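You operate a simulated robot arm through the tools that you are given. There is no shell and no other tool.

You are at the controls of a simulated robot arm. One attempt, no reset.

## Task
Measure the loose propeller and hang it on the peg with its size.
Fine: leave the size gauge open and off.

Only the result counts: the job must be done as asked and must still hold three seconds after the hand-in. Knocking over, shifting, dropping, spilling or breaking anything else fails it.

## Robot
A 6-joint arm with a fingered hand, hanging from a carriage that runs on a rail from [-23.1, 6.5] to [215.7, -60.4] (x, y) and turns from -344 to 344 degrees about z. Base frame: it is fixed where the carriage stands at the start and does not move with it; the origin is on the floor, on the carriage's upright axis, x ahead of it, y to its left, z up. Lengths are in cm, angles in degrees, forces in N, time in s.
With the tool pointing down near the work surface it reaches from about 10 to 64 cm from the robot's upright axis, wherever it stands. Its first joint turns from -166.0 to 166.0 degrees. Places, roughly: balancer arm [220, -20, 80]; balancer lever [220, -30, 80]; black propeller [150, 25, 75]; blue bin (11x10x5 cm) [180, 0, 80]; blue stick [200, -25, 75]; brass propeller [125, 25, 75]; paint marker [200, -25, 75]; peg board [175, -25, 75]; pitch gauge button [200, -20, 80]; pitch gauge lever [180, -20, 80]; red bin (11x10x5 cm) [170, 0, 80]; silver propeller [150, 0, 75]; size gauge button [200, -30, 80]; size gauge peg [190, -30, 80]; size gauge slider [190, -30, 80]; white propeller [125, 25, 75]. Payload 4 kg.
Tool frame: the origin (TCP) lies between the finger pads and is the grasp point; the fingertips stand 2.9 cm ahead of it; z points along the fingers, y is the line along which they close. The gripper opens to 10 cm; its body begins 3.4 cm behind the TCP. The gripper is a hand of 5 fingers: y runs from the thumb to the fingers, the wrist lies at [-1.5, -11.4, -18.9] in the tool frame, and closing takes about 1.5 s.
Orientation is that of the tool frame in the base frame, as a unit quaternion [x, y, z, w]. With the fingers straight down and the wrist toward the robot, the tool's x, y and z point along [0, 1, 0], [1, 0, 0] and [0, 0, -1] of the base frame.

## Interface
- The arm moves only by the tool jog_arm. Its argument "increments" is text: rows parted by semicolons, each of 6 numbers parted by spaces: the shift along the tool's x, y, z in cm, then the turn, a rotation vector about the tool's x, y, z in degrees. In form: tx ty tz rx ry rz; .... A call has 1 to 20 rows; each row shifts and turns the commanded pose from where the row before left it, along the tool's axes as they then stand. "hand" is the closure, from 0 (fully open) to 1 (shut), set as the call begins (left out, the last holds). A row lasts 0.2 s, in which the tool goes at most 5 cm and 8.6 degrees; a call with a longer step from one row to the next is refused whole, and so is a gripper value outside its range. Where a pose cannot be reached the arm comes as near as it can. A force on the tool above 80 N (or 10 N above the force at the start of the call, whichever is more), or a blocked arm, ends the call early, and 0.2 s more pass. The fingers move at their own pace (about 10.8 cm/s each) and stop on an object; they squeeze with about 25 N. The grip force told is the motor's: it shows also when the fingers shut on nothing. Time passes only in rows, and 0.2 s behind the last, so rows that do not move let the fingers close. It gives the time, the measured TCP pose, the force on the tool (base axes), the opening and the grip force at its end, in the units of the frame above (readings bear some noise), with the torque about the TCP (base axes, N m) and any sound that the robot's microphone picked up.
- Cameras (640 x 400 px; columns grow to the right, rows downward): "scene" is now at [27.62, 0.06, 173.05]; the picture's right is [-0.02, -1.00, 0.00], its down [-0.79, 0.01, -0.62] and it looks along [0.62, -0.01, -0.79] (base axes); focal length 261 px, centre (320, 200). "wrist" rides on the gripper at [6.6, -8.6, -12.1] in the tool frame; the picture's right is [-0.76, 0.31, -0.58], its down [-0.59, -0.70, 0.40] and it looks along [-0.28, 0.64, 0.71] (tool axes); focal length 247 px, centre (320, 200). There is no depth. A picture from a camera that has moved, and an enlarged one, comes with that camera's place and axes in the base frame and with its lens.
- capture(camera): a new picture of that camera. The clock stands still meanwhile.
- lift_body(by): slides the trunk up (or, below 0, down) by that many cm; the arm and the scene camera ride with it, the base frame stays. It gives what a move gives, with no picture.
- steer(legs): drives the robot by 1 to 6 legs, each [ahead, left, turn to the left] in cm, cm and degrees, along the robot's own axes; the way and the turn of a leg run together, so that a leg with both is an arc; at most 150 cm and 180 degrees a leg. The arm and the cameras ride along, it lands a little off, and it stops where it bumps. It keeps to its track: a leg is cut to what the track allows. It gives what a move gives.
- curl_fingers(index, middle, ring, little, thumb_bend, thumb_turn): sets how far each is bent, from 0 (flat) to 1 (curled in); at 0.3 the hand is open as for a grip, at 0.7 the pads meet at the TCP. One left out holds its place. A second passes; each finger stops where it meets its share of the squeeze, and holds until it gets a number again. A gripper value or a shape takes the hand back. It gives what a move gives, with no picture; readings hold the bend of each and the force on index, middle, ring, little, thumb and palm. thumb_turn goes from beside the hand (0) to across from the fingers (1), as for a grip.
- hand_shape(shape): the hand has 5 fingers and takes this shape, open, in about a second: jaw (thumb against the fingers, like two jaws); tri (thumb and two fingers); tip (a fingertip pinch); poke (one finger out to press); point (the index stretched); flat (the hand flat); cup (the hand cupped); fist (a fist). The gripper value then closes the fingers along that shape, each until it touches; the sizes above hold for jaw. It gives what a move gives, with no picture.
- aim_head(pan, tilt): turns the head with the scene camera to pan (to the left, within 155 degrees either way) and tilt (down, from -29 to 69), counted from straight ahead of the robot. It gives what a move gives.
- close_up(camera, box): a new picture of the part [left, top, right, bottom] of that camera's present view, enlarged. The clock stands still meanwhile.
- job_done(): hands the job in; it is judged then, once.

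Places have to be worked out from the pictures, the camera data and where the tool is seen. Open the gripper and draw the arm clear of the work before you hand the job in, unless the task says otherwise.

The tools are called after "Emit:" as a command line: name --argument value ..., lists and objects as JSON in quotes. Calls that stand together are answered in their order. jog_arm: Moves the arm, as the interface text tells. Its arguments: {"type":"object","properties":{"increments":{"type":"string"},"hand":{"type":"number"}},"required":["increments"]} The other tools are called the same way: lift_body (by) moves the trunk up or down; hand_shape (shape) gives the hand a shape; curl_fingers (index, middle, ring, little, thumb_bend, thumb_turn) moves the fingers one by one; steer (legs) drives the base; aim_head (pan, tilt) turns the head that bears the scene camera; capture (camera) takes a picture; close_up (camera, box) takes an enlarged picture of a part of a camera's view; job_done () hands the job in.

At the start:

```text
time_s: 0.0
tool_pos: [47.88, 0.39, 105.1]
ee_rot: [0.707, 0.707, -0.001, 0.0]
force: [0.2, -0.7, 0.4]
torque: [0.0, -0.02, -0.03]
gripper_width: 9.99
grip_force: 0.0
shape: jaw
bend: [0.3, 0.3, 0.3, 0.3, 0.3, 0.98]
finger forces: [0.0, 0.0, 0.0, 0.0, 0.0, 0.1]
trunk travel left (down, up): [-44.8, 15.2]
robot x, y, heading: [-0.05, 0.28, -0.1]
head pan, tilt (commanded): [-1.0, 51.8]
```

scene: 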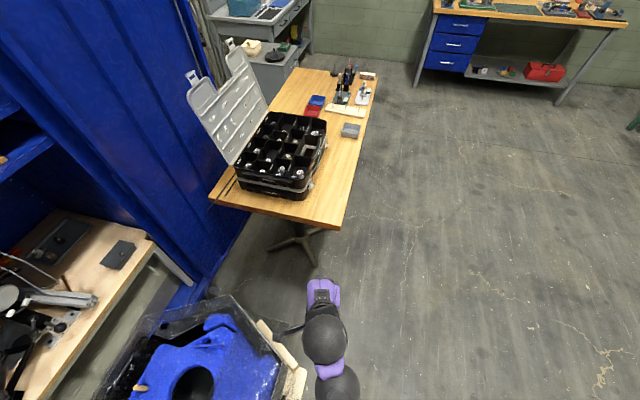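
wrist: 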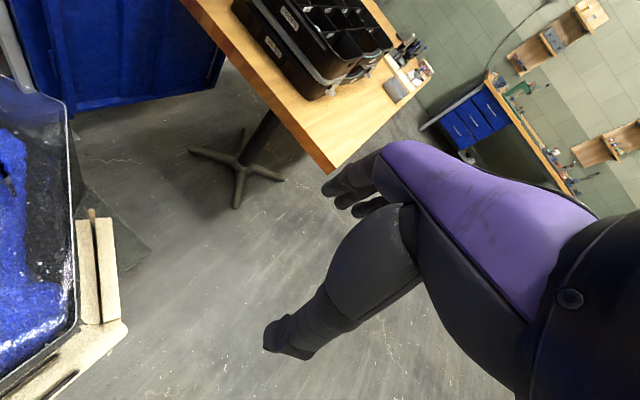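

The scene shows a table ahead with a black compartment case and gauges at the far end. I take an enlarged view of the table first.

Emit:
close_up --camera "scene" --box '[200, 50, 400, 175]'

Emit:
close_up --camera "scene" --box '[290, 55, 390, 118]'

```text
3.20 times, centred on (300, 112) of scene
camera zoom: at [27.62, 0.06, 173.05], right [-0.02, -1.0, 0.0], down [-0.79, 0.01, -0.62], along [0.62, -0.01, -0.79], focal length 835 px, centre (384, 480)
```

zoom: 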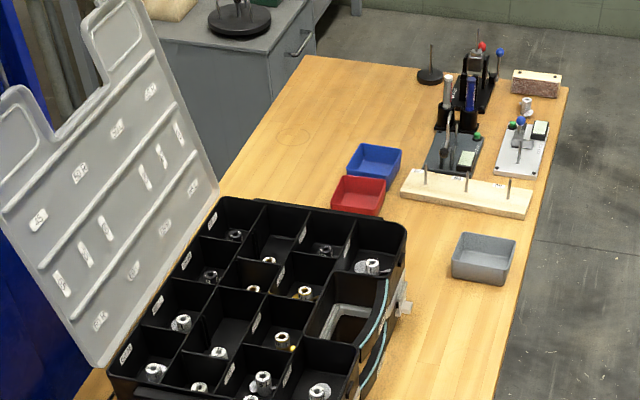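

```text
6.35 times, centred on (340, 86) of scene
camera zoom: at [27.62, 0.06, 173.05], right [-0.02, -1.0, 0.0], down [-0.79, 0.01, -0.62], along [0.62, -0.01, -0.79], focal length 1658 px, centre (193, 921)
```

zoom: 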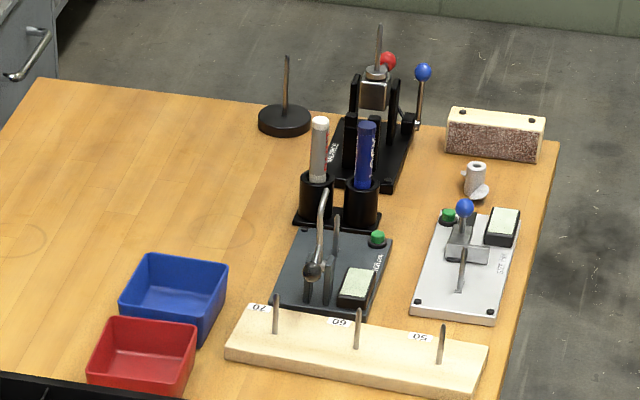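

The gauges, the peg board (50/60/70) and the loose silver propeller sit along the table's right edge, which runs parallel to the rail. I turn the robot to face along the rail and drive toward them.

Emit:
steer --legs '[[0, 0, -15.6], [140, 0, 0]]'

```text
time_s: 7.9
tool_pos: [182.1, -49.88, 105.2]
ee_rot: [0.794, 0.608, 0.0, -0.001]
force: [-0.2, -0.3, -0.1]
torque: [-0.02, -0.01, 0.01]
gripper_width: 9.99
grip_force: 0.1
shape: jaw
bend: [0.3, 0.3, 0.3, 0.3, 0.3, 0.98]
finger forces: [0.0, 0.1, 0.0, 0.1, 0.0, 0.1]
trunk travel left (down, up): [-44.8, 15.2]
robot x, y, heading: [136.25, -37.99, -15.0]
head pan, tilt (commanded): [-1.0, 51.8]
```

The robot stands at about s=141 on the rail. I turn the head left to look at the gauges and the peg board.

Emit:
aim_head --pan 25 --tilt 55

Emit:
capture --camera "scene"

Emit:
capture --camera "wrist"

```text
time_s: 8.8
tool_pos: [182.19, -49.97, 105.25]
ee_rot: [0.794, 0.608, 0.0, 0.001]
force: [0.1, 0.4, 0.2]
torque: [0.0, -0.01, -0.01]
gripper_width: 9.99
grip_force: 0.0
shape: jaw
bend: [0.3, 0.3, 0.3, 0.3, 0.3, 0.98]
finger forces: [0.0, 0.1, 0.1, 0.1, 0.0, 0.1]
trunk travel left (down, up): [-44.8, 15.2]
robot x, y, heading: [135.74, -38.02, -14.8]
head pan, tilt (commanded): [25.0, 55.0]
```

```text
taken
camera scene: at [162.38, -41.77, 172.63], right [0.17, -0.98, 0.0], down [-0.81, -0.14, -0.57], along [0.57, 0.1, -0.82], focal length 261 px, centre (320, 200)
```

scene: 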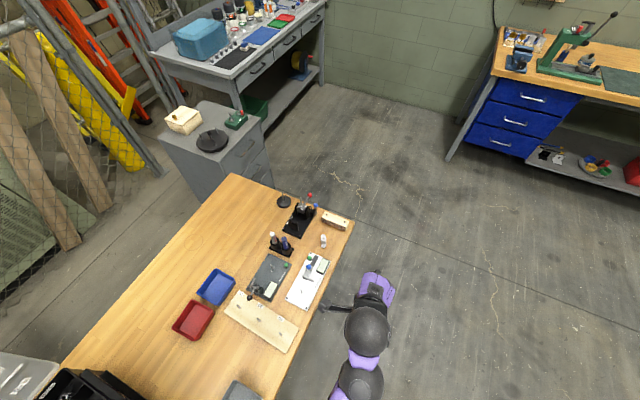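

```text
taken
camera wrist: at [175.55, -41.51, 117.29], right [0.1, -0.81, 0.58], down [-0.83, -0.39, -0.4], along [0.55, -0.44, -0.71], focal length 247 px, centre (320, 200)
```

wrist: 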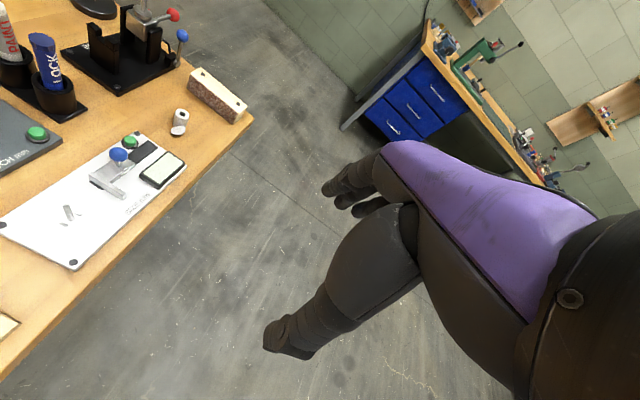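

Both views show the gauge plate and the loose propeller between it and the sanding block. I enlarge both views.

Emit:
close_up --camera "scene" --box '[215, 180, 375, 280]'

Emit:
close_up --camera "scene" --box '[215, 270, 335, 345]'

Emit:
close_up --camera "wrist" --box '[0, 60, 260, 280]'

```text
4.00 times, centred on (295, 230) of scene
camera zoom: at [162.38, -41.77, 172.63], right [0.17, -0.98, 0.0], down [-0.81, -0.14, -0.57], along [0.57, 0.1, -0.82], focal length 1044 px, centre (420, 80)
```

zoom: 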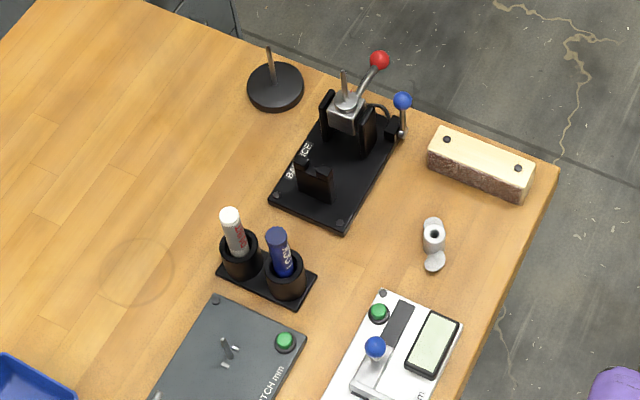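

```text
5.33 times, centred on (275, 308) of scene
camera zoom: at [162.38, -41.77, 172.63], right [0.17, -0.98, 0.0], down [-0.81, -0.14, -0.57], along [0.57, 0.1, -0.82], focal length 1392 px, centre (560, -373)
```

zoom: 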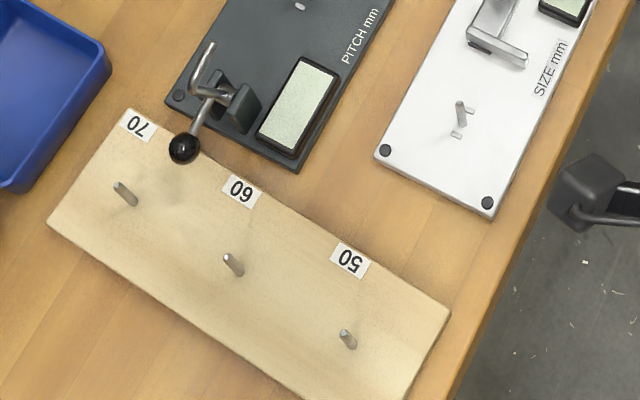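

```text
1.82 times, centred on (130, 170) of wrist
camera zoom: at [175.55, -41.51, 117.29], right [0.1, -0.81, 0.58], down [-0.83, -0.39, -0.4], along [0.55, -0.44, -0.71], focal length 449 px, centre (666, 254)
```

zoom: 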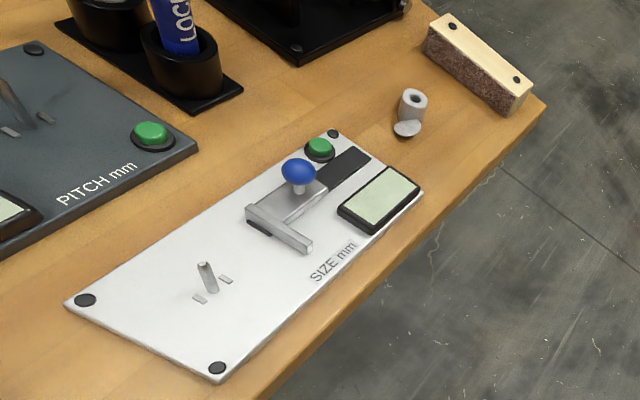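

From the two views I place the loose propeller at about (209, -35, hub top 79), the size gauge peg near (187, -31), and board pegs 50/60/70 near (173, -27), (175.5, -19) and (178, -11). The table top is about z 76. I drive 19 cm more along the rail so all of it is in reach.

Emit:
steer --legs '[[19, 0, 0]]'

Emit:
aim_head --pan 45 --tilt 60

Emit:
capture --camera "scene"

Emit:
capture --camera "wrist"

```text
time_s: 10.4
tool_pos: [200.8, -55.54, 105.19]
ee_rot: [0.796, 0.606, 0.0, 0.0]
force: [0.9, -1.1, -0.8]
torque: [0.0, 0.01, 0.01]
gripper_width: 9.97
grip_force: 0.1
shape: jaw
bend: [0.3, 0.3, 0.3, 0.3, 0.3, 0.98]
finger forces: [0.0, 0.1, 0.0, 0.0, 0.0, 0.0]
trunk travel left (down, up): [-44.8, 15.2]
robot x, y, heading: [154.8, -43.15, -15.1]
head pan, tilt (commanded): [25.0, 55.0]
```

```text
time_s: 11.2
tool_pos: [200.85, -55.59, 105.11]
ee_rot: [0.795, 0.606, 0.0, 0.0]
force: [0.3, 0.4, 0.4]
torque: [-0.03, 0.0, 0.01]
gripper_width: 9.97
grip_force: 0.1
shape: jaw
bend: [0.3, 0.3, 0.3, 0.3, 0.3, 0.98]
finger forces: [0.0, 0.0, 0.1, 0.1, 0.0, 0.0]
trunk travel left (down, up): [-44.8, 15.2]
robot x, y, heading: [154.67, -43.41, -15.4]
head pan, tilt (commanded): [45.0, 60.0]
```

```text
taken
camera scene: at [179.89, -45.1, 172.03], right [0.49, -0.87, 0.0], down [-0.75, -0.43, -0.5], along [0.43, 0.25, -0.87], focal length 261 px, centre (320, 200)
```

scene: 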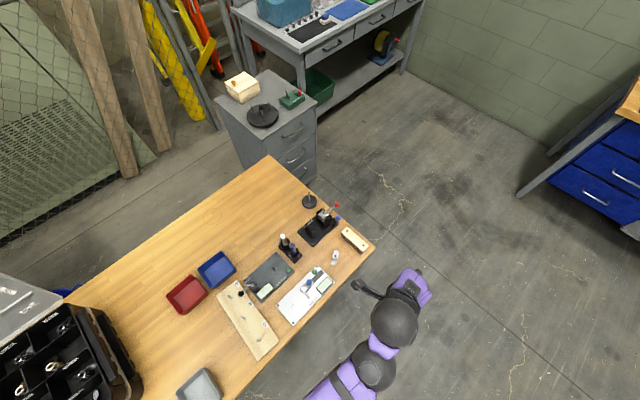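

```text
taken
camera wrist: at [194.36, -47.01, 117.28], right [0.1, -0.81, 0.58], down [-0.83, -0.38, -0.4], along [0.54, -0.44, -0.71], focal length 247 px, centre (320, 200)
```

wrist: 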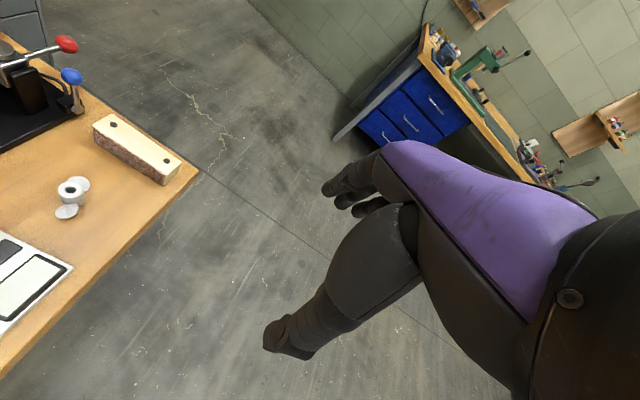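

The propeller is now close in the wrist view. I enlarge it, and the gauge in the scene view.

Emit:
close_up --camera "wrist" --box '[20, 150, 148, 230]'

Emit:
close_up --camera "scene" --box '[270, 230, 380, 330]'

Emit:
close_up --camera "scene" --box '[205, 240, 301, 370]'

```text
5.00 times, centred on (84, 190) of wrist
camera zoom: at [194.36, -47.01, 117.28], right [0.1, -0.81, 0.58], down [-0.83, -0.38, -0.4], along [0.54, -0.44, -0.71], focal length 1235 px, centre (1500, 250)
```

zoom: 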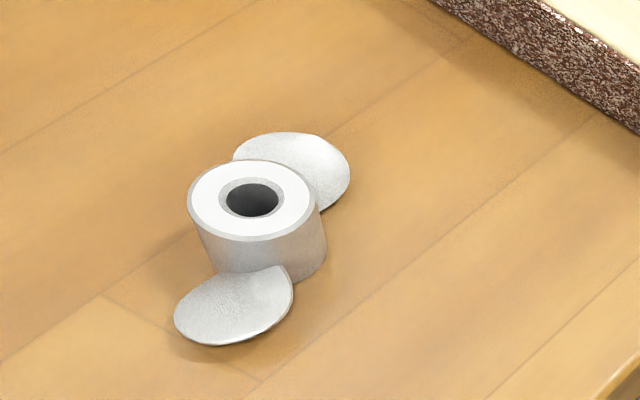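

```text
4.00 times, centred on (325, 280) of scene
camera zoom: at [179.89, -45.1, 172.03], right [0.49, -0.87, 0.0], down [-0.75, -0.43, -0.5], along [0.43, 0.25, -0.87], focal length 1044 px, centre (300, -120)
```

zoom: 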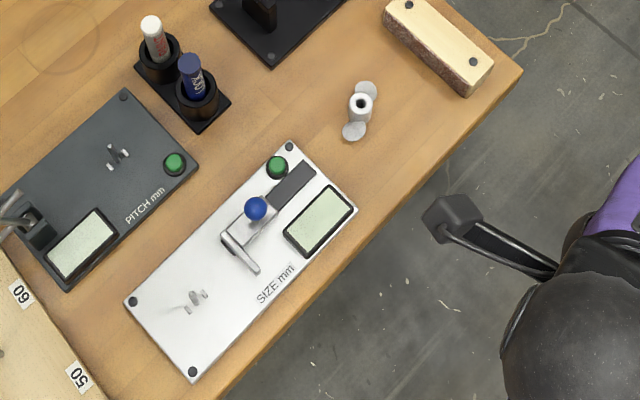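

```text
3.08 times, centred on (253, 305) of scene
camera zoom: at [179.89, -45.1, 172.03], right [0.49, -0.87, 0.0], down [-0.75, -0.43, -0.5], along [0.43, 0.25, -0.87], focal length 803 px, centre (526, -123)
```

zoom: 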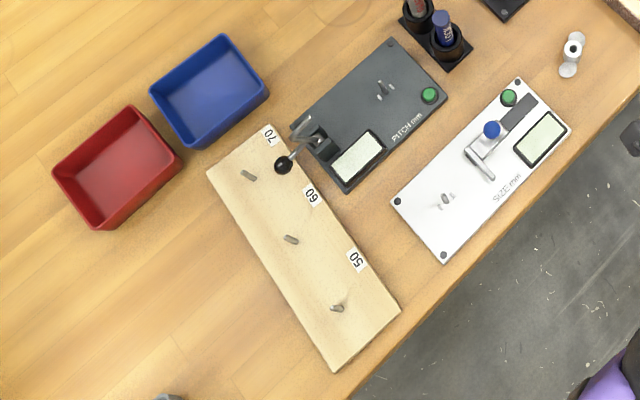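

The propeller has two blades, its axis turned about 11° in the base frame, while the gauge's long axis lies at about -15.6°. I turn the hand in place so its closing line points across the rail, and then look again.

Emit:
jog_arm --increments "0 0 0 0 0 -8.2; 0 0 0 0 0 -8.2; 0 0 0 0 0 -8.2; 0 0 0 0 0 -8.2; 0 0 0 0 0 -8.2; 0 0 0 0 0 -8.2; 0 0 0 0 0 -8.2; 0 0 0 0 0 -8.2; 0 0 0 0 0 -8.2; 0 0 0 0 0 -8.2; 0 0 0 0 0 -8.2; 0 0 0 0 0 0" --hand 0

Emit:
capture --camera "wrist"

Emit:
capture --camera "scene"

```text
time_s: 13.8
tool_pos: [206.91, -54.86, 97.73]
ee_rot: [0.132, 0.991, 0.0, 0.0]
force: [0.0, -0.2, -0.1]
torque: [0.01, -0.02, 0.04]
gripper_width: 9.98
grip_force: 0.1
shape: jaw
bend: [0.3, 0.3, 0.3, 0.3, 0.3, 0.98]
finger forces: [0.0, 0.1, 0.0, 0.0, 0.0, 0.0]
out of reach, approached as far as the arm can: row 1, 3, 4, 5, 6, 7, 8, 9
trunk travel left (down, up): [-44.8, 15.2]
robot x, y, heading: [154.9, -43.11, -15.2]
head pan, tilt (commanded): [45.0, 60.0]
```

```text
taken
camera wrist: at [198.31, -61.48, 109.96], right [0.81, 0.1, 0.58], down [0.39, -0.83, -0.4], along [0.44, 0.54, -0.71], focal length 247 px, centre (320, 200)
```

wrist: 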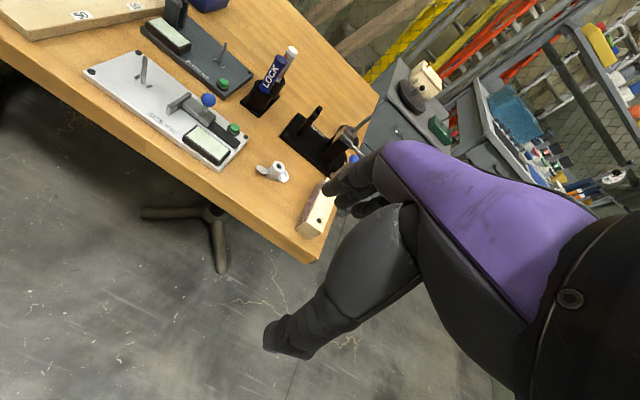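

```text
taken
camera scene: at [179.89, -45.1, 172.03], right [0.49, -0.87, 0.0], down [-0.75, -0.43, -0.5], along [0.43, 0.25, -0.87], focal length 261 px, centre (320, 200)
```

scene: 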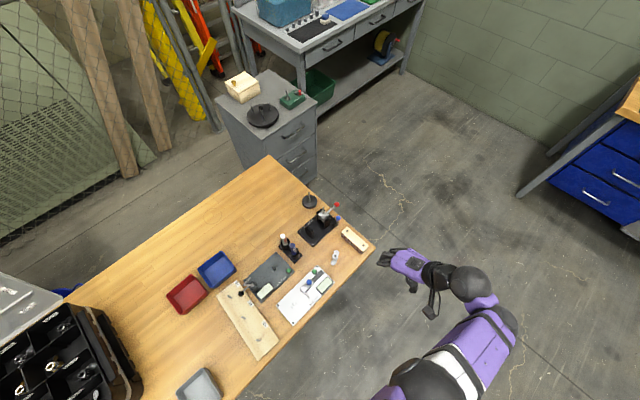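

The arm settled a bit lower at z 97.7, with the hand now pointing across the table. The wrist view shows the gauge well, so I enlarge it.

Emit:
close_up --camera "wrist" --box '[75, 40, 255, 170]'

Emit:
close_up --camera "wrist" --box '[240, 140, 340, 240]'

Emit:
close_up --camera "wrist" --box '[110, 45, 190, 105]'

```text
3.08 times, centred on (165, 105) of wrist
camera zoom: at [198.31, -61.48, 109.96], right [0.81, 0.1, 0.58], down [0.39, -0.83, -0.4], along [0.44, 0.54, -0.71], focal length 760 px, centre (797, 492)
```

zoom: 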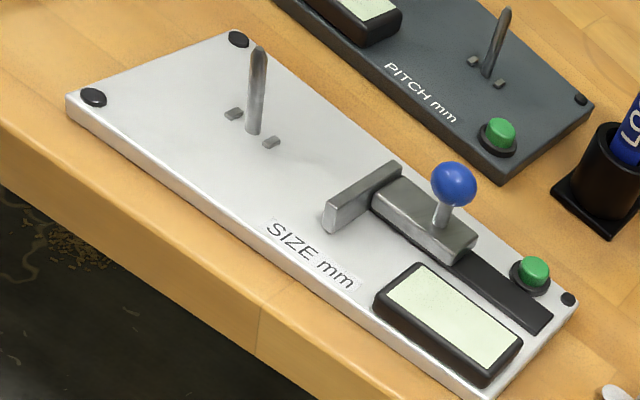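

```text
4.00 times, centred on (290, 190) of wrist
camera zoom: at [198.31, -61.48, 109.96], right [0.81, 0.1, 0.58], down [0.39, -0.83, -0.4], along [0.44, 0.54, -0.71], focal length 988 px, centre (440, 240)
```

zoom: 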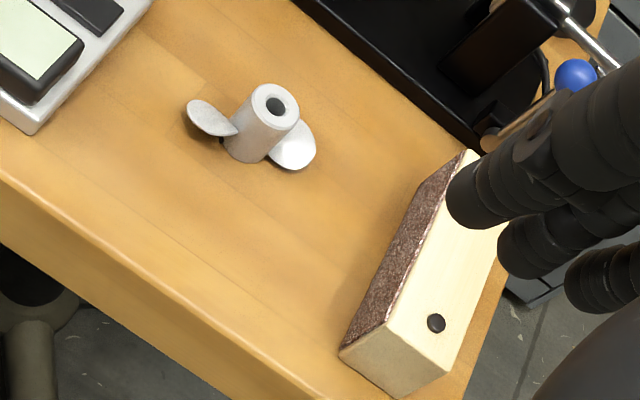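

```text
6.67 times, centred on (150, 75) of wrist
camera zoom: at [198.31, -61.48, 109.96], right [0.81, 0.1, 0.58], down [0.39, -0.83, -0.4], along [0.44, 0.54, -0.71], focal length 1646 px, centre (1453, 1033)
```

zoom: 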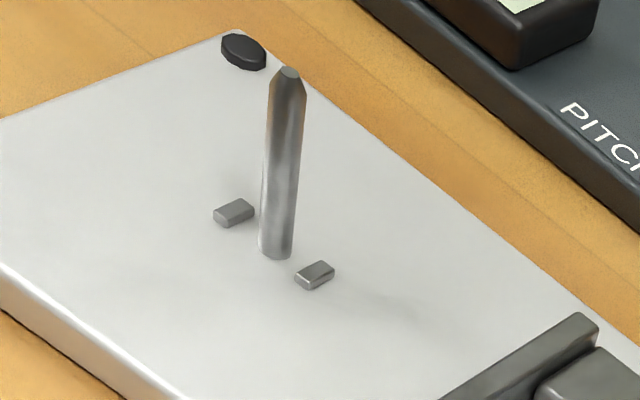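

The gauge has a tapered peg about 4 cm tall and two small keys along its long axis, which probably fit slots in the hub's underside below the blades. I look closer at the propeller's lower rim.

Emit:
close_up --camera "wrist" --box '[250, 150, 330, 200]'

Emit:
close_up --camera "scene" --box '[320, 240, 352, 270]'

Emit:
close_up --camera "wrist" --box '[240, 150, 430, 350]'

```text
8.00 times, centred on (290, 175) of wrist
camera zoom: at [198.31, -61.48, 109.96], right [0.81, 0.1, 0.58], down [0.39, -0.83, -0.4], along [0.44, 0.54, -0.71], focal length 1976 px, centre (560, 400)
```

zoom: 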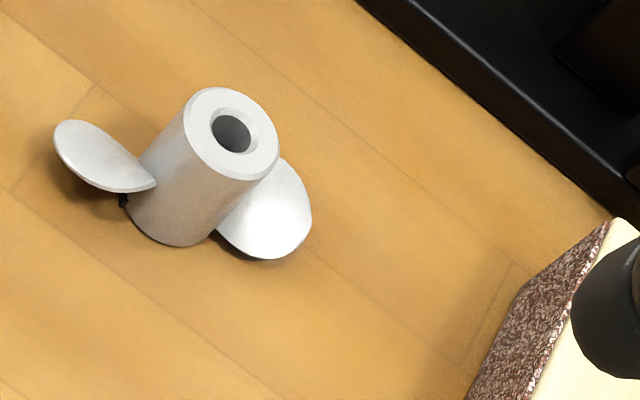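

```text
13.33 times, centred on (336, 255) of scene
camera zoom: at [179.89, -45.1, 172.03], right [0.49, -0.87, 0.0], down [-0.75, -0.43, -0.5], along [0.43, 0.25, -0.87], focal length 3481 px, centre (107, -533)
```

zoom: 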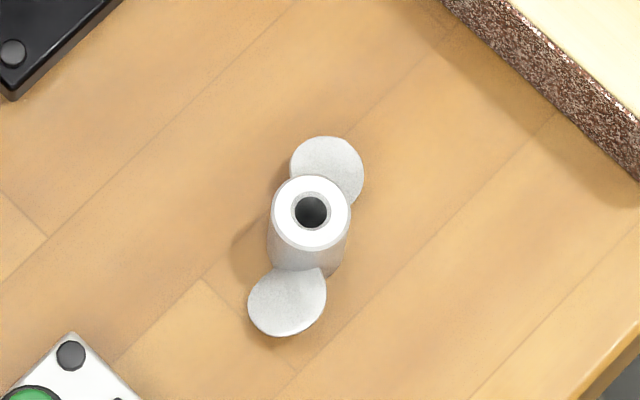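

```text
2.00 times, centred on (335, 250) of wrist
camera zoom: at [198.31, -61.48, 109.96], right [0.81, 0.1, 0.58], down [0.39, -0.83, -0.4], along [0.44, 0.54, -0.71], focal length 494 px, centre (290, 100)
```

zoom: 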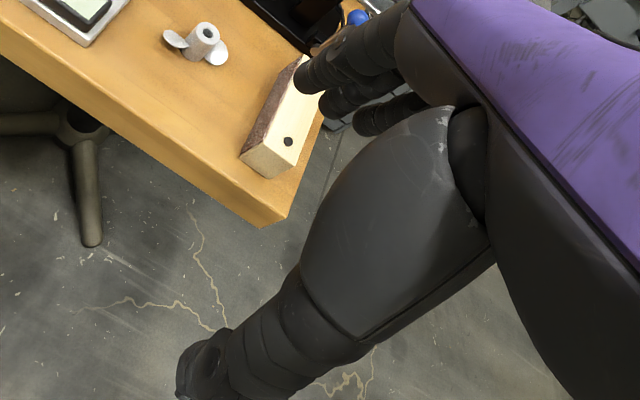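

The hub shows a dark notch under the blade, so the keys do fit slots in line with the blades. Hub centre is about (208.8, -35.15), hub top 78.9, 2 cm across, blade axis about 11.5°. I try the fingertip pinch shape in free air to see where the tips come.

Emit:
hand_shape --shape "tip"

Emit:
close_up --camera "wrist" --box '[240, 150, 430, 370]'

```text
time_s: 14.7
tool_pos: [206.79, -54.83, 97.91]
ee_rot: [0.133, 0.991, -0.001, 0.0]
force: [0.2, 0.1, 0.4]
torque: [-0.01, 0.0, 0.04]
gripper_width: 9.95
grip_force: 0.2
shape: tip
bend: [0.3, 0.98, 0.99, 0.99, 0.3, 0.98]
finger forces: [0.0, 0.1, 0.0, 0.0, 0.0, 0.0]
trunk travel left (down, up): [-44.8, 15.2]
robot x, y, heading: [154.83, -43.35, -15.2]
head pan, tilt (commanded): [45.0, 60.0]
```

```text
1.82 times, centred on (335, 260) of wrist
camera zoom: at [198.28, -61.46, 109.93], right [0.81, 0.1, 0.58], down [0.38, -0.83, -0.4], along [0.44, 0.54, -0.71], focal length 449 px, centre (293, 91)
```

zoom: 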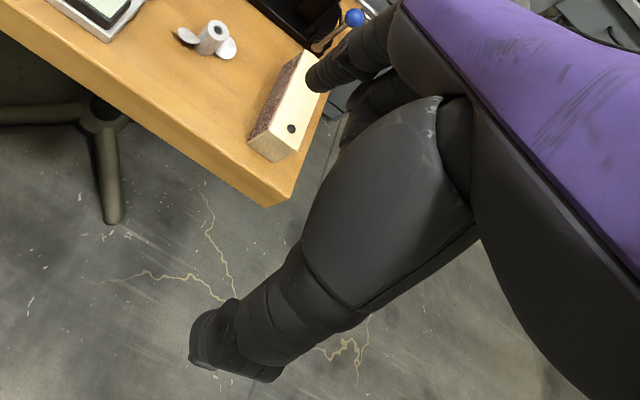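

Tip shape keeps only the index and thumb out, the rest curled. I close it in free air to see where the tips meet.

Emit:
jog_arm --increments "0 0 0 0 0 0; 0 0 0 0 0 0; 0 0 0 0 0 0; 0 0 0 0 0 0; 0 0 0 0 0 0; 0 0 0 0 0 0; 0 0 0 0 0 0; 0 0 0 0 0 0" --hand 1

Emit:
close_up --camera "wrist" --box '[240, 150, 430, 370]'

Emit:
close_up --camera "scene" --box '[330, 210, 490, 330]'

```text
time_s: 16.5
tool_pos: [206.73, -54.88, 97.84]
ee_rot: [0.132, 0.991, 0.0, 0.0]
force: [0.0, 0.1, 0.3]
torque: [-0.02, -0.03, 0.03]
gripper_width: 0.02
grip_force: 25.0
shape: tip
bend: [0.7, 1.0, 1.0, 1.0, 0.7, 1.0]
finger forces: [0.0, 0.0, 0.1, 0.0, 0.1, 0.1]
trunk travel left (down, up): [-44.8, 15.2]
robot x, y, heading: [154.67, -42.98, -15.2]
head pan, tilt (commanded): [45.0, 60.0]
```

```text
1.82 times, centred on (335, 260) of wrist
camera zoom: at [198.28, -61.46, 109.93], right [0.81, 0.1, 0.58], down [0.38, -0.83, -0.4], along [0.44, 0.54, -0.71], focal length 449 px, centre (293, 91)
```

zoom: 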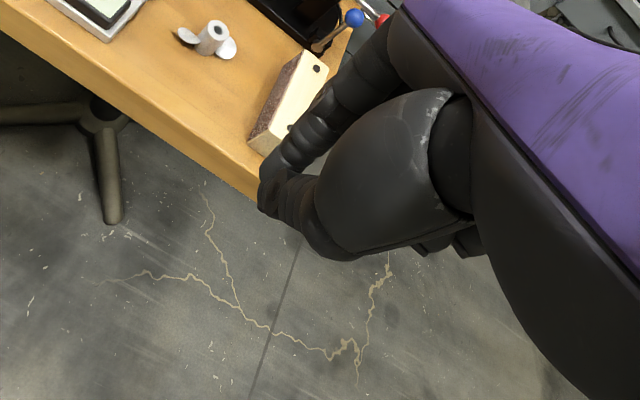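

```text
3.33 times, centred on (410, 270) of scene
camera zoom: at [179.88, -45.1, 172.03], right [0.49, -0.87, 0.0], down [-0.75, -0.43, -0.5], along [0.43, 0.25, -0.87], focal length 870 px, centre (20, -33)
```

zoom: 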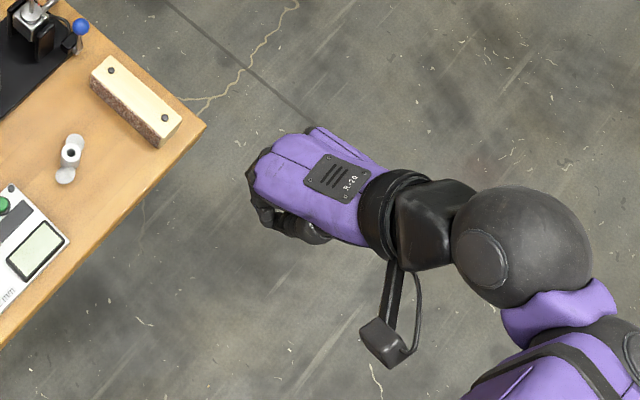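

The tips meet almost exactly below the TCP, about 2.9 cm ahead of it, so the index and thumb pinch is usable. I half open it and move above the propeller, turning the closing line across its blades.

Emit:
jog_arm --increments "0.64 3.92 0 0 0 0; 0.64 3.92 0 0 0 0; 0.64 3.92 0.5 0 0 0; 0.64 3.92 1 0 0 0; 0.64 3.92 1 0 0 0; 0 0 1.5 0 0 -6.7; 0 0 1.5 0 0 -6.7; 0 0 1.5 0 0 -6.7; 0 0 1.5 0 0 -6.7; 0 0 0 0 0 0" --hand 0.4

Emit:
capture --camera "wrist"

Emit:
capture --camera "scene"

```text
time_s: 18.7
tool_pos: [204.31, -34.68, 91.65]
ee_rot: [-0.102, 0.995, -0.001, 0.001]
force: [0.8, 0.5, 0.3]
torque: [-0.01, 0.04, 0.0]
gripper_width: 5.99
grip_force: 0.0
shape: tip
bend: [0.45, 0.98, 0.99, 0.99, 0.3, 1.0]
finger forces: [0.0, 0.1, 0.0, 0.0, 0.0, 0.0]
out of reach, approached as far as the arm can: row 7, 8, 9
trunk travel left (down, up): [-44.8, 15.2]
robot x, y, heading: [154.61, -43.17, -15.1]
head pan, tilt (commanded): [45.0, 60.0]
```

```text
taken
camera wrist: at [199.55, -44.37, 103.77], right [0.68, 0.45, 0.58], down [0.72, -0.57, -0.4], along [0.15, 0.68, -0.71], focal length 247 px, centre (320, 200)
```

wrist: 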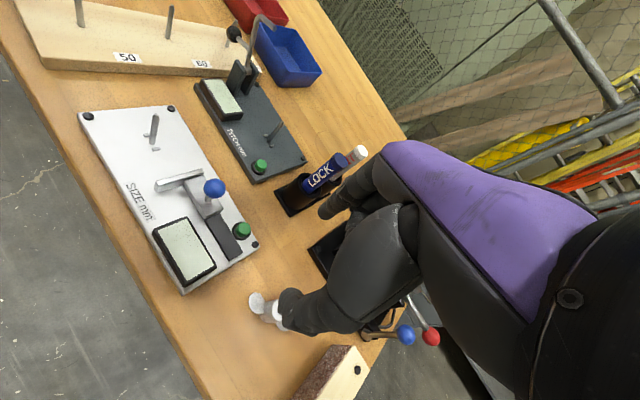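

```text
taken
camera scene: at [179.88, -45.1, 172.03], right [0.49, -0.87, 0.0], down [-0.75, -0.43, -0.5], along [0.43, 0.25, -0.87], focal length 261 px, centre (320, 200)
```

scene: 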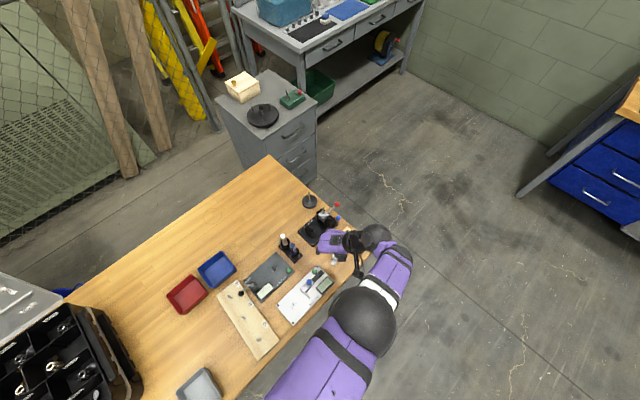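

The arm runs out of reach at x about 204, so the robot must stand nearer. The hand at z 91 is clear of the items below, so I drive 9 cm further along the rail.

Emit:
steer --legs '[[9, 0, 0]]'

Emit:
capture --camera "wrist"

```text
time_s: 19.8
tool_pos: [213.08, -37.13, 91.63]
ee_rot: [-0.1, 0.995, -0.001, 0.0]
force: [0.3, 0.1, 0.3]
torque: [-0.01, -0.01, 0.01]
gripper_width: 6.02
grip_force: 0.0
shape: tip
bend: [0.45, 0.98, 0.99, 0.99, 0.3, 1.0]
finger forces: [0.0, 0.0, 0.0, 0.0, 0.0, 0.1]
trunk travel left (down, up): [-44.8, 15.2]
robot x, y, heading: [163.37, -46.09, -15.5]
head pan, tilt (commanded): [45.0, 60.0]
```

```text
taken
camera wrist: at [208.28, -46.87, 103.76], right [0.68, 0.45, 0.58], down [0.72, -0.57, -0.4], along [0.15, 0.68, -0.71], focal length 247 px, centre (320, 200)
```

wrist: 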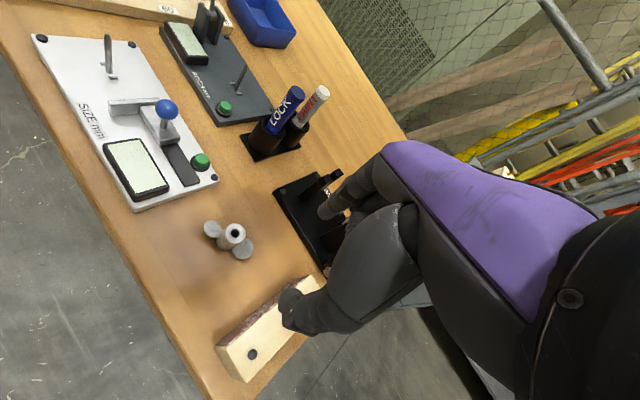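

The propeller now lies in clear view left of the thumb. I enlarge it to fix its place.

Emit:
close_up --camera "wrist" --box '[190, 205, 270, 255]'

Emit:
close_up --camera "wrist" --box '[200, 150, 440, 350]'

```text
8.00 times, centred on (230, 230) of wrist
camera zoom: at [208.28, -46.87, 103.76], right [0.68, 0.45, 0.58], down [0.72, -0.57, -0.4], along [0.15, 0.68, -0.71], focal length 1976 px, centre (1040, -40)
```

zoom: 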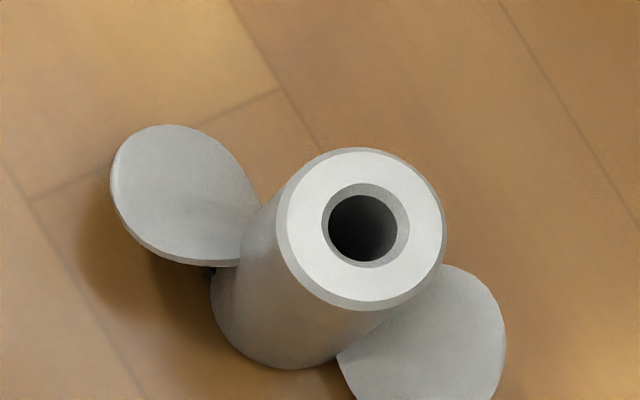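

```text
2.00 times, centred on (320, 250) of wrist
camera zoom: at [208.28, -46.87, 103.76], right [0.68, 0.45, 0.58], down [0.72, -0.57, -0.4], along [0.15, 0.68, -0.71], focal length 494 px, centre (320, 100)
```

zoom: 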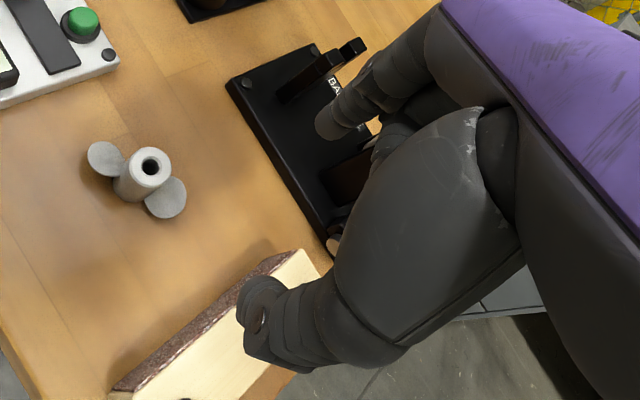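

Hub centre works out at (208.6, -35.2), in line with earlier. I move over it and down to z 84, with the tips still above the hub, and check before going lower.

Emit:
jog_arm --increments "1.32 0.924 0 0 0 0; 1.32 0.924 0 0 0 0; 1.32 0.924 0 0 0 0; 0 0 2.5 0 0 0; 0 0 2.5 0 0 0; 0 0 2.5 0 0 0; 0 0 0 0 0 0" --hand 0.4

Emit:
capture --camera "wrist"

Emit:
close_up --camera "wrist" --box '[240, 150, 420, 340]'

```text
time_s: 21.4
tool_pos: [208.5, -35.34, 84.6]
ee_rot: [-0.099, 0.995, -0.002, 0.002]
force: [0.2, -0.2, -0.1]
torque: [-0.01, 0.01, -0.03]
gripper_width: 5.98
grip_force: 0.1
shape: tip
bend: [0.45, 0.98, 0.99, 0.99, 0.3, 1.0]
finger forces: [0.0, 0.0, 0.1, 0.0, 0.0, 0.1]
out of reach, approached as far as the arm can: row 3, 6
trunk travel left (down, up): [-44.8, 15.2]
robot x, y, heading: [163.71, -45.71, -15.4]
head pan, tilt (commanded): [45.0, 60.0]
```

```text
taken
camera wrist: at [203.66, -45.05, 96.75], right [0.68, 0.45, 0.58], down [0.72, -0.57, -0.39], along [0.15, 0.68, -0.72], focal length 247 px, centre (320, 200)
```

wrist: 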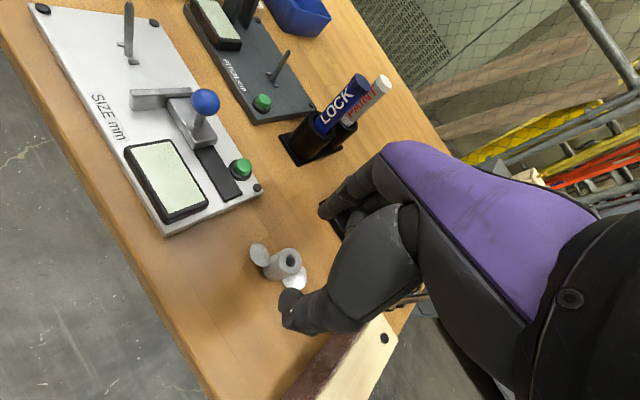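

```text
2.11 times, centred on (330, 245) of wrist
camera zoom: at [203.66, -45.05, 96.75], right [0.68, 0.45, 0.58], down [0.72, -0.57, -0.39], along [0.15, 0.68, -0.72], focal length 520 px, centre (299, 105)
```

zoom: 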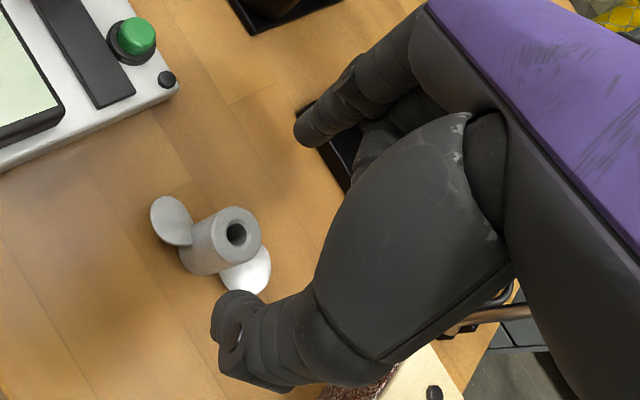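

The hub sits at tool (-0.1, 0.15), well centred between index and thumb. I lower to z 80, tips about 0.9 cm above the table.

Emit:
jog_arm --increments "0 0 1.15 0 0 0; 0 0 1.15 0 0 0; 0 0 1.15 0 0 0; 0 0 1.15 0 0 0; 0 0 0 0 0 0" --hand 0.4

Emit:
close_up --camera "wrist" --box '[240, 150, 420, 340]'

Emit:
close_up --camera "scene" --box '[260, 180, 420, 300]'

```text
time_s: 22.6
tool_pos: [207.79, -35.66, 84.0]
ee_rot: [-0.1, 0.995, -0.001, 0.001]
force: [-0.4, -0.1, 0.1]
torque: [-0.01, 0.01, -0.02]
gripper_width: 5.99
grip_force: 0.0
shape: tip
bend: [0.45, 0.98, 0.99, 0.99, 0.3, 1.0]
finger forces: [0.0, 0.0, 0.0, 0.0, 0.0, 0.0]
out of reach, approached as far as the arm can: row 1, 2, 3, 4
trunk travel left (down, up): [-44.8, 15.2]
robot x, y, heading: [162.96, -45.83, -15.2]
head pan, tilt (commanded): [45.0, 60.0]
```

```text
2.11 times, centred on (330, 245) of wrist
camera zoom: at [203.06, -45.37, 96.09], right [0.68, 0.45, 0.58], down [0.72, -0.57, -0.4], along [0.15, 0.68, -0.71], focal length 520 px, centre (299, 105)
```

zoom: 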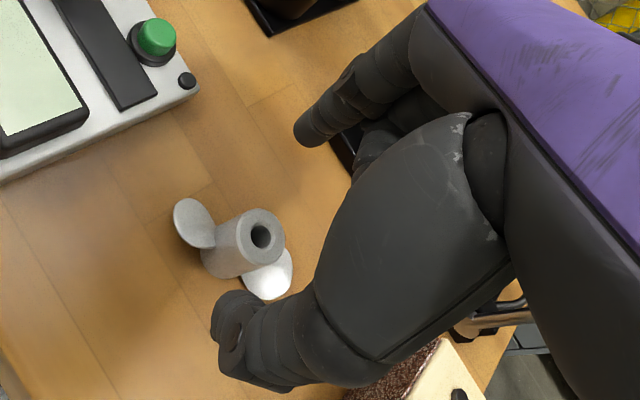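

```text
3.33 times, centred on (340, 240) of scene
camera zoom: at [188.62, -47.57, 172.03], right [0.49, -0.87, 0.0], down [-0.75, -0.43, -0.5], along [0.43, 0.25, -0.87], focal length 870 px, centre (253, 67)
```

zoom: 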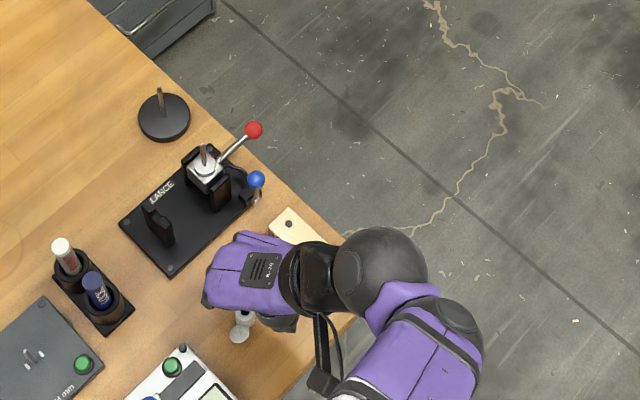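

The arm is at the edge of its reach here and cannot get below z 84. I raise the hand to z 92 and drive 12 cm nearer, then come back over the propeller.

Emit:
jog_arm --increments "0 0 -2 0 0 0; 0 0 -2 0 0 0; 0 0 -2 0 0 0; 0 0 -2 0 0 0; 0 0 0 0 0 0"

Emit:
steer --legs '[[12, 0, 0]]'

```text
time_s: 23.8
tool_pos: [208.67, -35.54, 91.15]
ee_rot: [-0.099, 0.995, 0.0, 0.0]
force: [-0.5, 0.5, 0.6]
torque: [0.02, -0.02, -0.03]
gripper_width: 5.98
grip_force: 0.1
shape: tip
bend: [0.45, 0.98, 0.99, 0.99, 0.3, 1.0]
finger forces: [0.0, 0.0, 0.0, 0.0, 0.0, 0.0]
out of reach, approached as far as the arm can: row 4
trunk travel left (down, up): [-44.8, 15.2]
robot x, y, heading: [163.47, -45.86, -15.5]
head pan, tilt (commanded): [45.0, 60.0]
```

```text
time_s: 25.1
tool_pos: [220.0, -38.91, 91.04]
ee_rot: [-0.099, 0.995, -0.001, 0.0]
force: [-0.3, 0.7, -0.2]
torque: [0.0, -0.01, -0.01]
gripper_width: 5.97
grip_force: 0.0
shape: tip
bend: [0.45, 0.98, 0.99, 0.99, 0.3, 1.0]
finger forces: [0.0, 0.0, 0.0, 0.0, 0.1, 0.0]
trunk travel left (down, up): [-44.8, 15.2]
robot x, y, heading: [174.72, -49.15, -15.6]
head pan, tilt (commanded): [45.0, 60.0]
```

The robot now stands at (174.7, -49.2). I bring the hand back over the propeller and down to z 84.5.

Emit:
jog_arm --increments "2.6 1.47 0 0 0 0; 2.6 1.47 0 0 0 0; 2.6 1.47 0 0 0 0; 2.6 1.47 0 0 0 0; 0 0 2.2 0 0 0; 0 0 2.2 0 0 0; 0 0 2.2 0 0 0; 0 0 0 0 0 0" --hand 0.4

Emit:
close_up --camera "wrist" --box '[240, 150, 420, 340]'

```text
time_s: 26.9
tool_pos: [211.88, -34.19, 79.84]
ee_rot: [-0.1, 0.995, 0.0, 0.0]
force: [-0.6, -0.4, 0.2]
torque: [0.0, 0.01, 0.01]
gripper_width: 6.01
grip_force: 0.1
shape: tip
bend: [0.45, 0.98, 0.99, 0.99, 0.3, 1.0]
finger forces: [0.0, 0.0, 0.0, 0.0, 0.0, 0.0]
out of reach, approached as far as the arm can: row 1, 2, 3, 4
trunk travel left (down, up): [-44.8, 15.2]
robot x, y, heading: [174.69, -49.13, -15.7]
head pan, tilt (commanded): [45.0, 60.0]
```

```text
2.11 times, centred on (330, 245) of wrist
camera zoom: at [206.99, -43.94, 92.07], right [0.68, 0.45, 0.58], down [0.72, -0.57, -0.4], along [0.15, 0.68, -0.71], focal length 520 px, centre (299, 105)
```

zoom: 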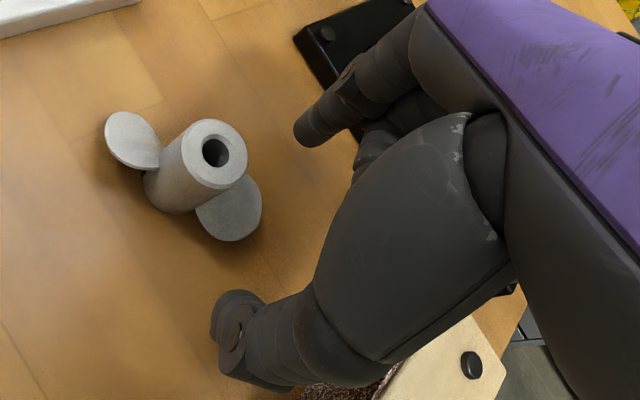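

The sideways rows at z 91 were out of reach and brought the hand lower than planned, to z 79.8, with no contact. The hub now lies at tool (3.3, -0.45) with the gap clear around it, so I slide the hand along its x to centre the hub.

Emit:
jog_arm --increments "0.82 -0.1 0 0 0 0; 0.82 -0.1 0 0 0 0; 0.82 -0.1 0 0 0 0; 0.82 -0.1 0 0 0 0; 0 0 0 0 0 0" --hand 0.4

Emit:
close_up --camera "wrist" --box '[240, 150, 420, 340]'

```text
time_s: 28.1
tool_pos: [208.76, -35.18, 79.85]
ee_rot: [-0.099, 0.995, -0.001, 0.0]
force: [-0.8, 0.1, 0.0]
torque: [0.02, -0.01, -0.02]
gripper_width: 6.0
grip_force: 0.0
shape: tip
bend: [0.45, 0.98, 0.99, 0.99, 0.3, 1.0]
finger forces: [0.0, 0.0, 0.0, 0.0, 0.0, 0.0]
trunk travel left (down, up): [-44.8, 15.2]
robot x, y, heading: [174.83, -48.84, -15.6]
head pan, tilt (commanded): [45.0, 60.0]
```

```text
2.11 times, centred on (330, 245) of wrist
camera zoom: at [203.91, -44.85, 92.13], right [0.68, 0.45, 0.58], down [0.72, -0.57, -0.4], along [0.15, 0.68, -0.71], focal length 520 px, centre (299, 105)
```

zoom: 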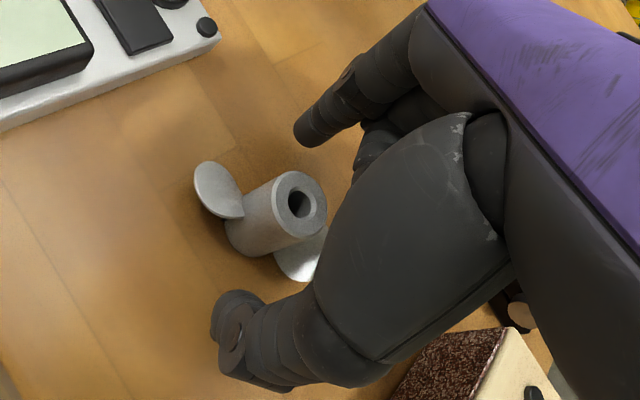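

The hub is centred at tool (0.1, -0.1). I close the pinch on it.

Emit:
jog_arm --increments "0 0 0 0 0 0; 0 0 0 0 0 0; 0 0 0 0 0 0; 0 0 0 0 0 0; 0 0 0 0 0 0; 0 0 0 0 0 0; 0 0 0 0 0 0; 0 0 0 0 0 0" --hand 1

Emit:
close_up --camera "wrist" --box '[240, 150, 420, 340]'

```text
time_s: 29.9
tool_pos: [208.68, -35.17, 79.97]
ee_rot: [-0.099, 0.995, -0.001, 0.001]
force: [0.5, -0.3, -0.7]
torque: [0.01, -0.01, 0.0]
gripper_width: 0.01
grip_force: 24.7
shape: tip
bend: [0.72, 1.0, 1.0, 1.0, 0.64, 1.0]
finger forces: [31.6, 0.0, 0.1, 0.1, 31.9, 0.1]
trunk travel left (down, up): [-44.8, 15.2]
robot x, y, heading: [174.52, -49.11, -15.6]
head pan, tilt (commanded): [45.0, 60.0]
```

```text
2.11 times, centred on (330, 245) of wrist
camera zoom: at [203.93, -44.84, 92.13], right [0.68, 0.45, 0.58], down [0.72, -0.57, -0.4], along [0.15, 0.68, -0.71], focal length 520 px, centre (299, 105)
```

zoom: 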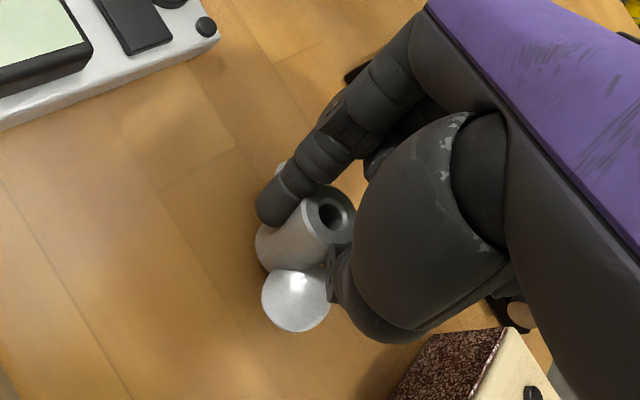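

The pinch shows 31 N on index and thumb, but the propeller has turned and shifted during closing. I look closer at how it is held.

Emit:
close_up --camera "wrist" --box '[290, 215, 370, 310]'

Emit:
close_up --camera "scene" --box '[260, 180, 380, 280]'

```text
4.21 times, centred on (330, 262) of wrist
camera zoom: at [203.93, -44.84, 92.13], right [0.68, 0.45, 0.58], down [0.72, -0.57, -0.4], along [0.15, 0.68, -0.71], focal length 1040 px, centre (278, -63)
```

zoom: 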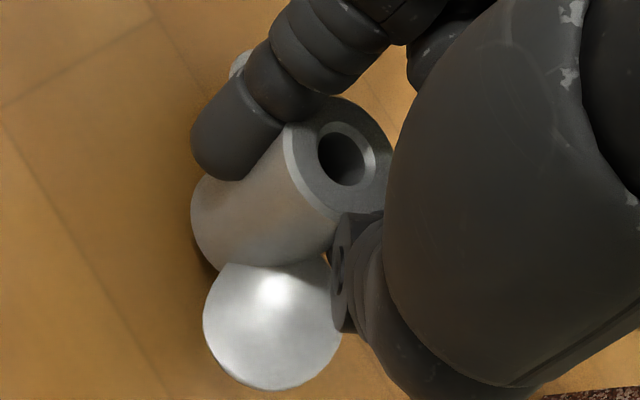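

```text
4.00 times, centred on (320, 230) of scene
camera zoom: at [199.96, -50.82, 172.03], right [0.49, -0.87, 0.0], down [-0.75, -0.43, -0.5], along [0.44, 0.25, -0.87], focal length 1044 px, centre (320, 80)
```

zoom: 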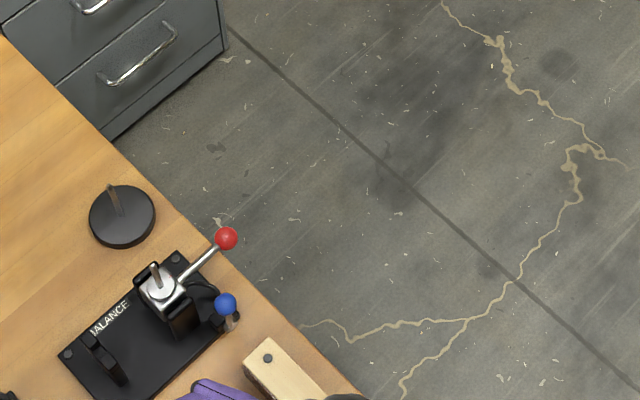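

The index slipped past the hub and spun the blades against it, so this pinch is not sound. I open again, lift the whole trunk, and will retake it higher on the hub with thumb and two fingers.

Emit:
jog_arm --increments "0 0 0 0 0 0; 0 0 0 0 0 0; 0 0 0 0 0 0; 0 0 0 0 0 0; 0 0 0 0 0 0; 0 0 0 0 0 0" --hand 0.4

Emit:
close_up --camera "wrist" --box '[240, 150, 420, 340]'

```text
time_s: 31.3
tool_pos: [208.67, -35.16, 79.98]
ee_rot: [-0.099, 0.995, -0.001, 0.001]
force: [0.2, 0.1, 0.5]
torque: [0.03, 0.0, -0.03]
gripper_width: 6.0
grip_force: 0.1
shape: tip
bend: [0.45, 0.98, 0.99, 0.99, 0.31, 1.0]
finger forces: [0.0, 0.0, 0.0, 0.0, 0.0, 0.0]
trunk travel left (down, up): [-44.8, 15.2]
robot x, y, heading: [175.09, -48.87, -15.9]
head pan, tilt (commanded): [45.0, 60.0]
```

```text
2.11 times, centred on (330, 245) of wrist
camera zoom: at [203.93, -44.84, 92.13], right [0.68, 0.45, 0.58], down [0.72, -0.57, -0.4], along [0.15, 0.68, -0.71], focal length 520 px, centre (299, 105)
```

zoom: 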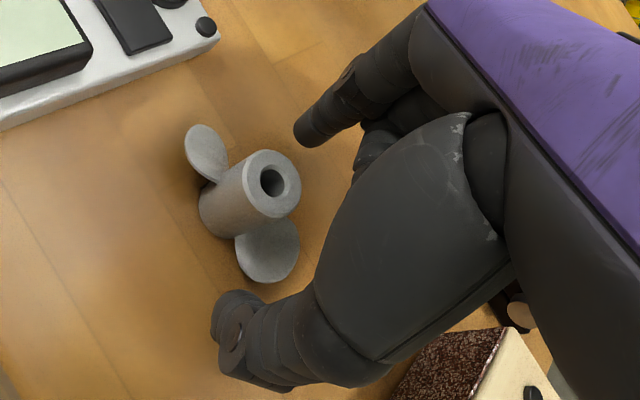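

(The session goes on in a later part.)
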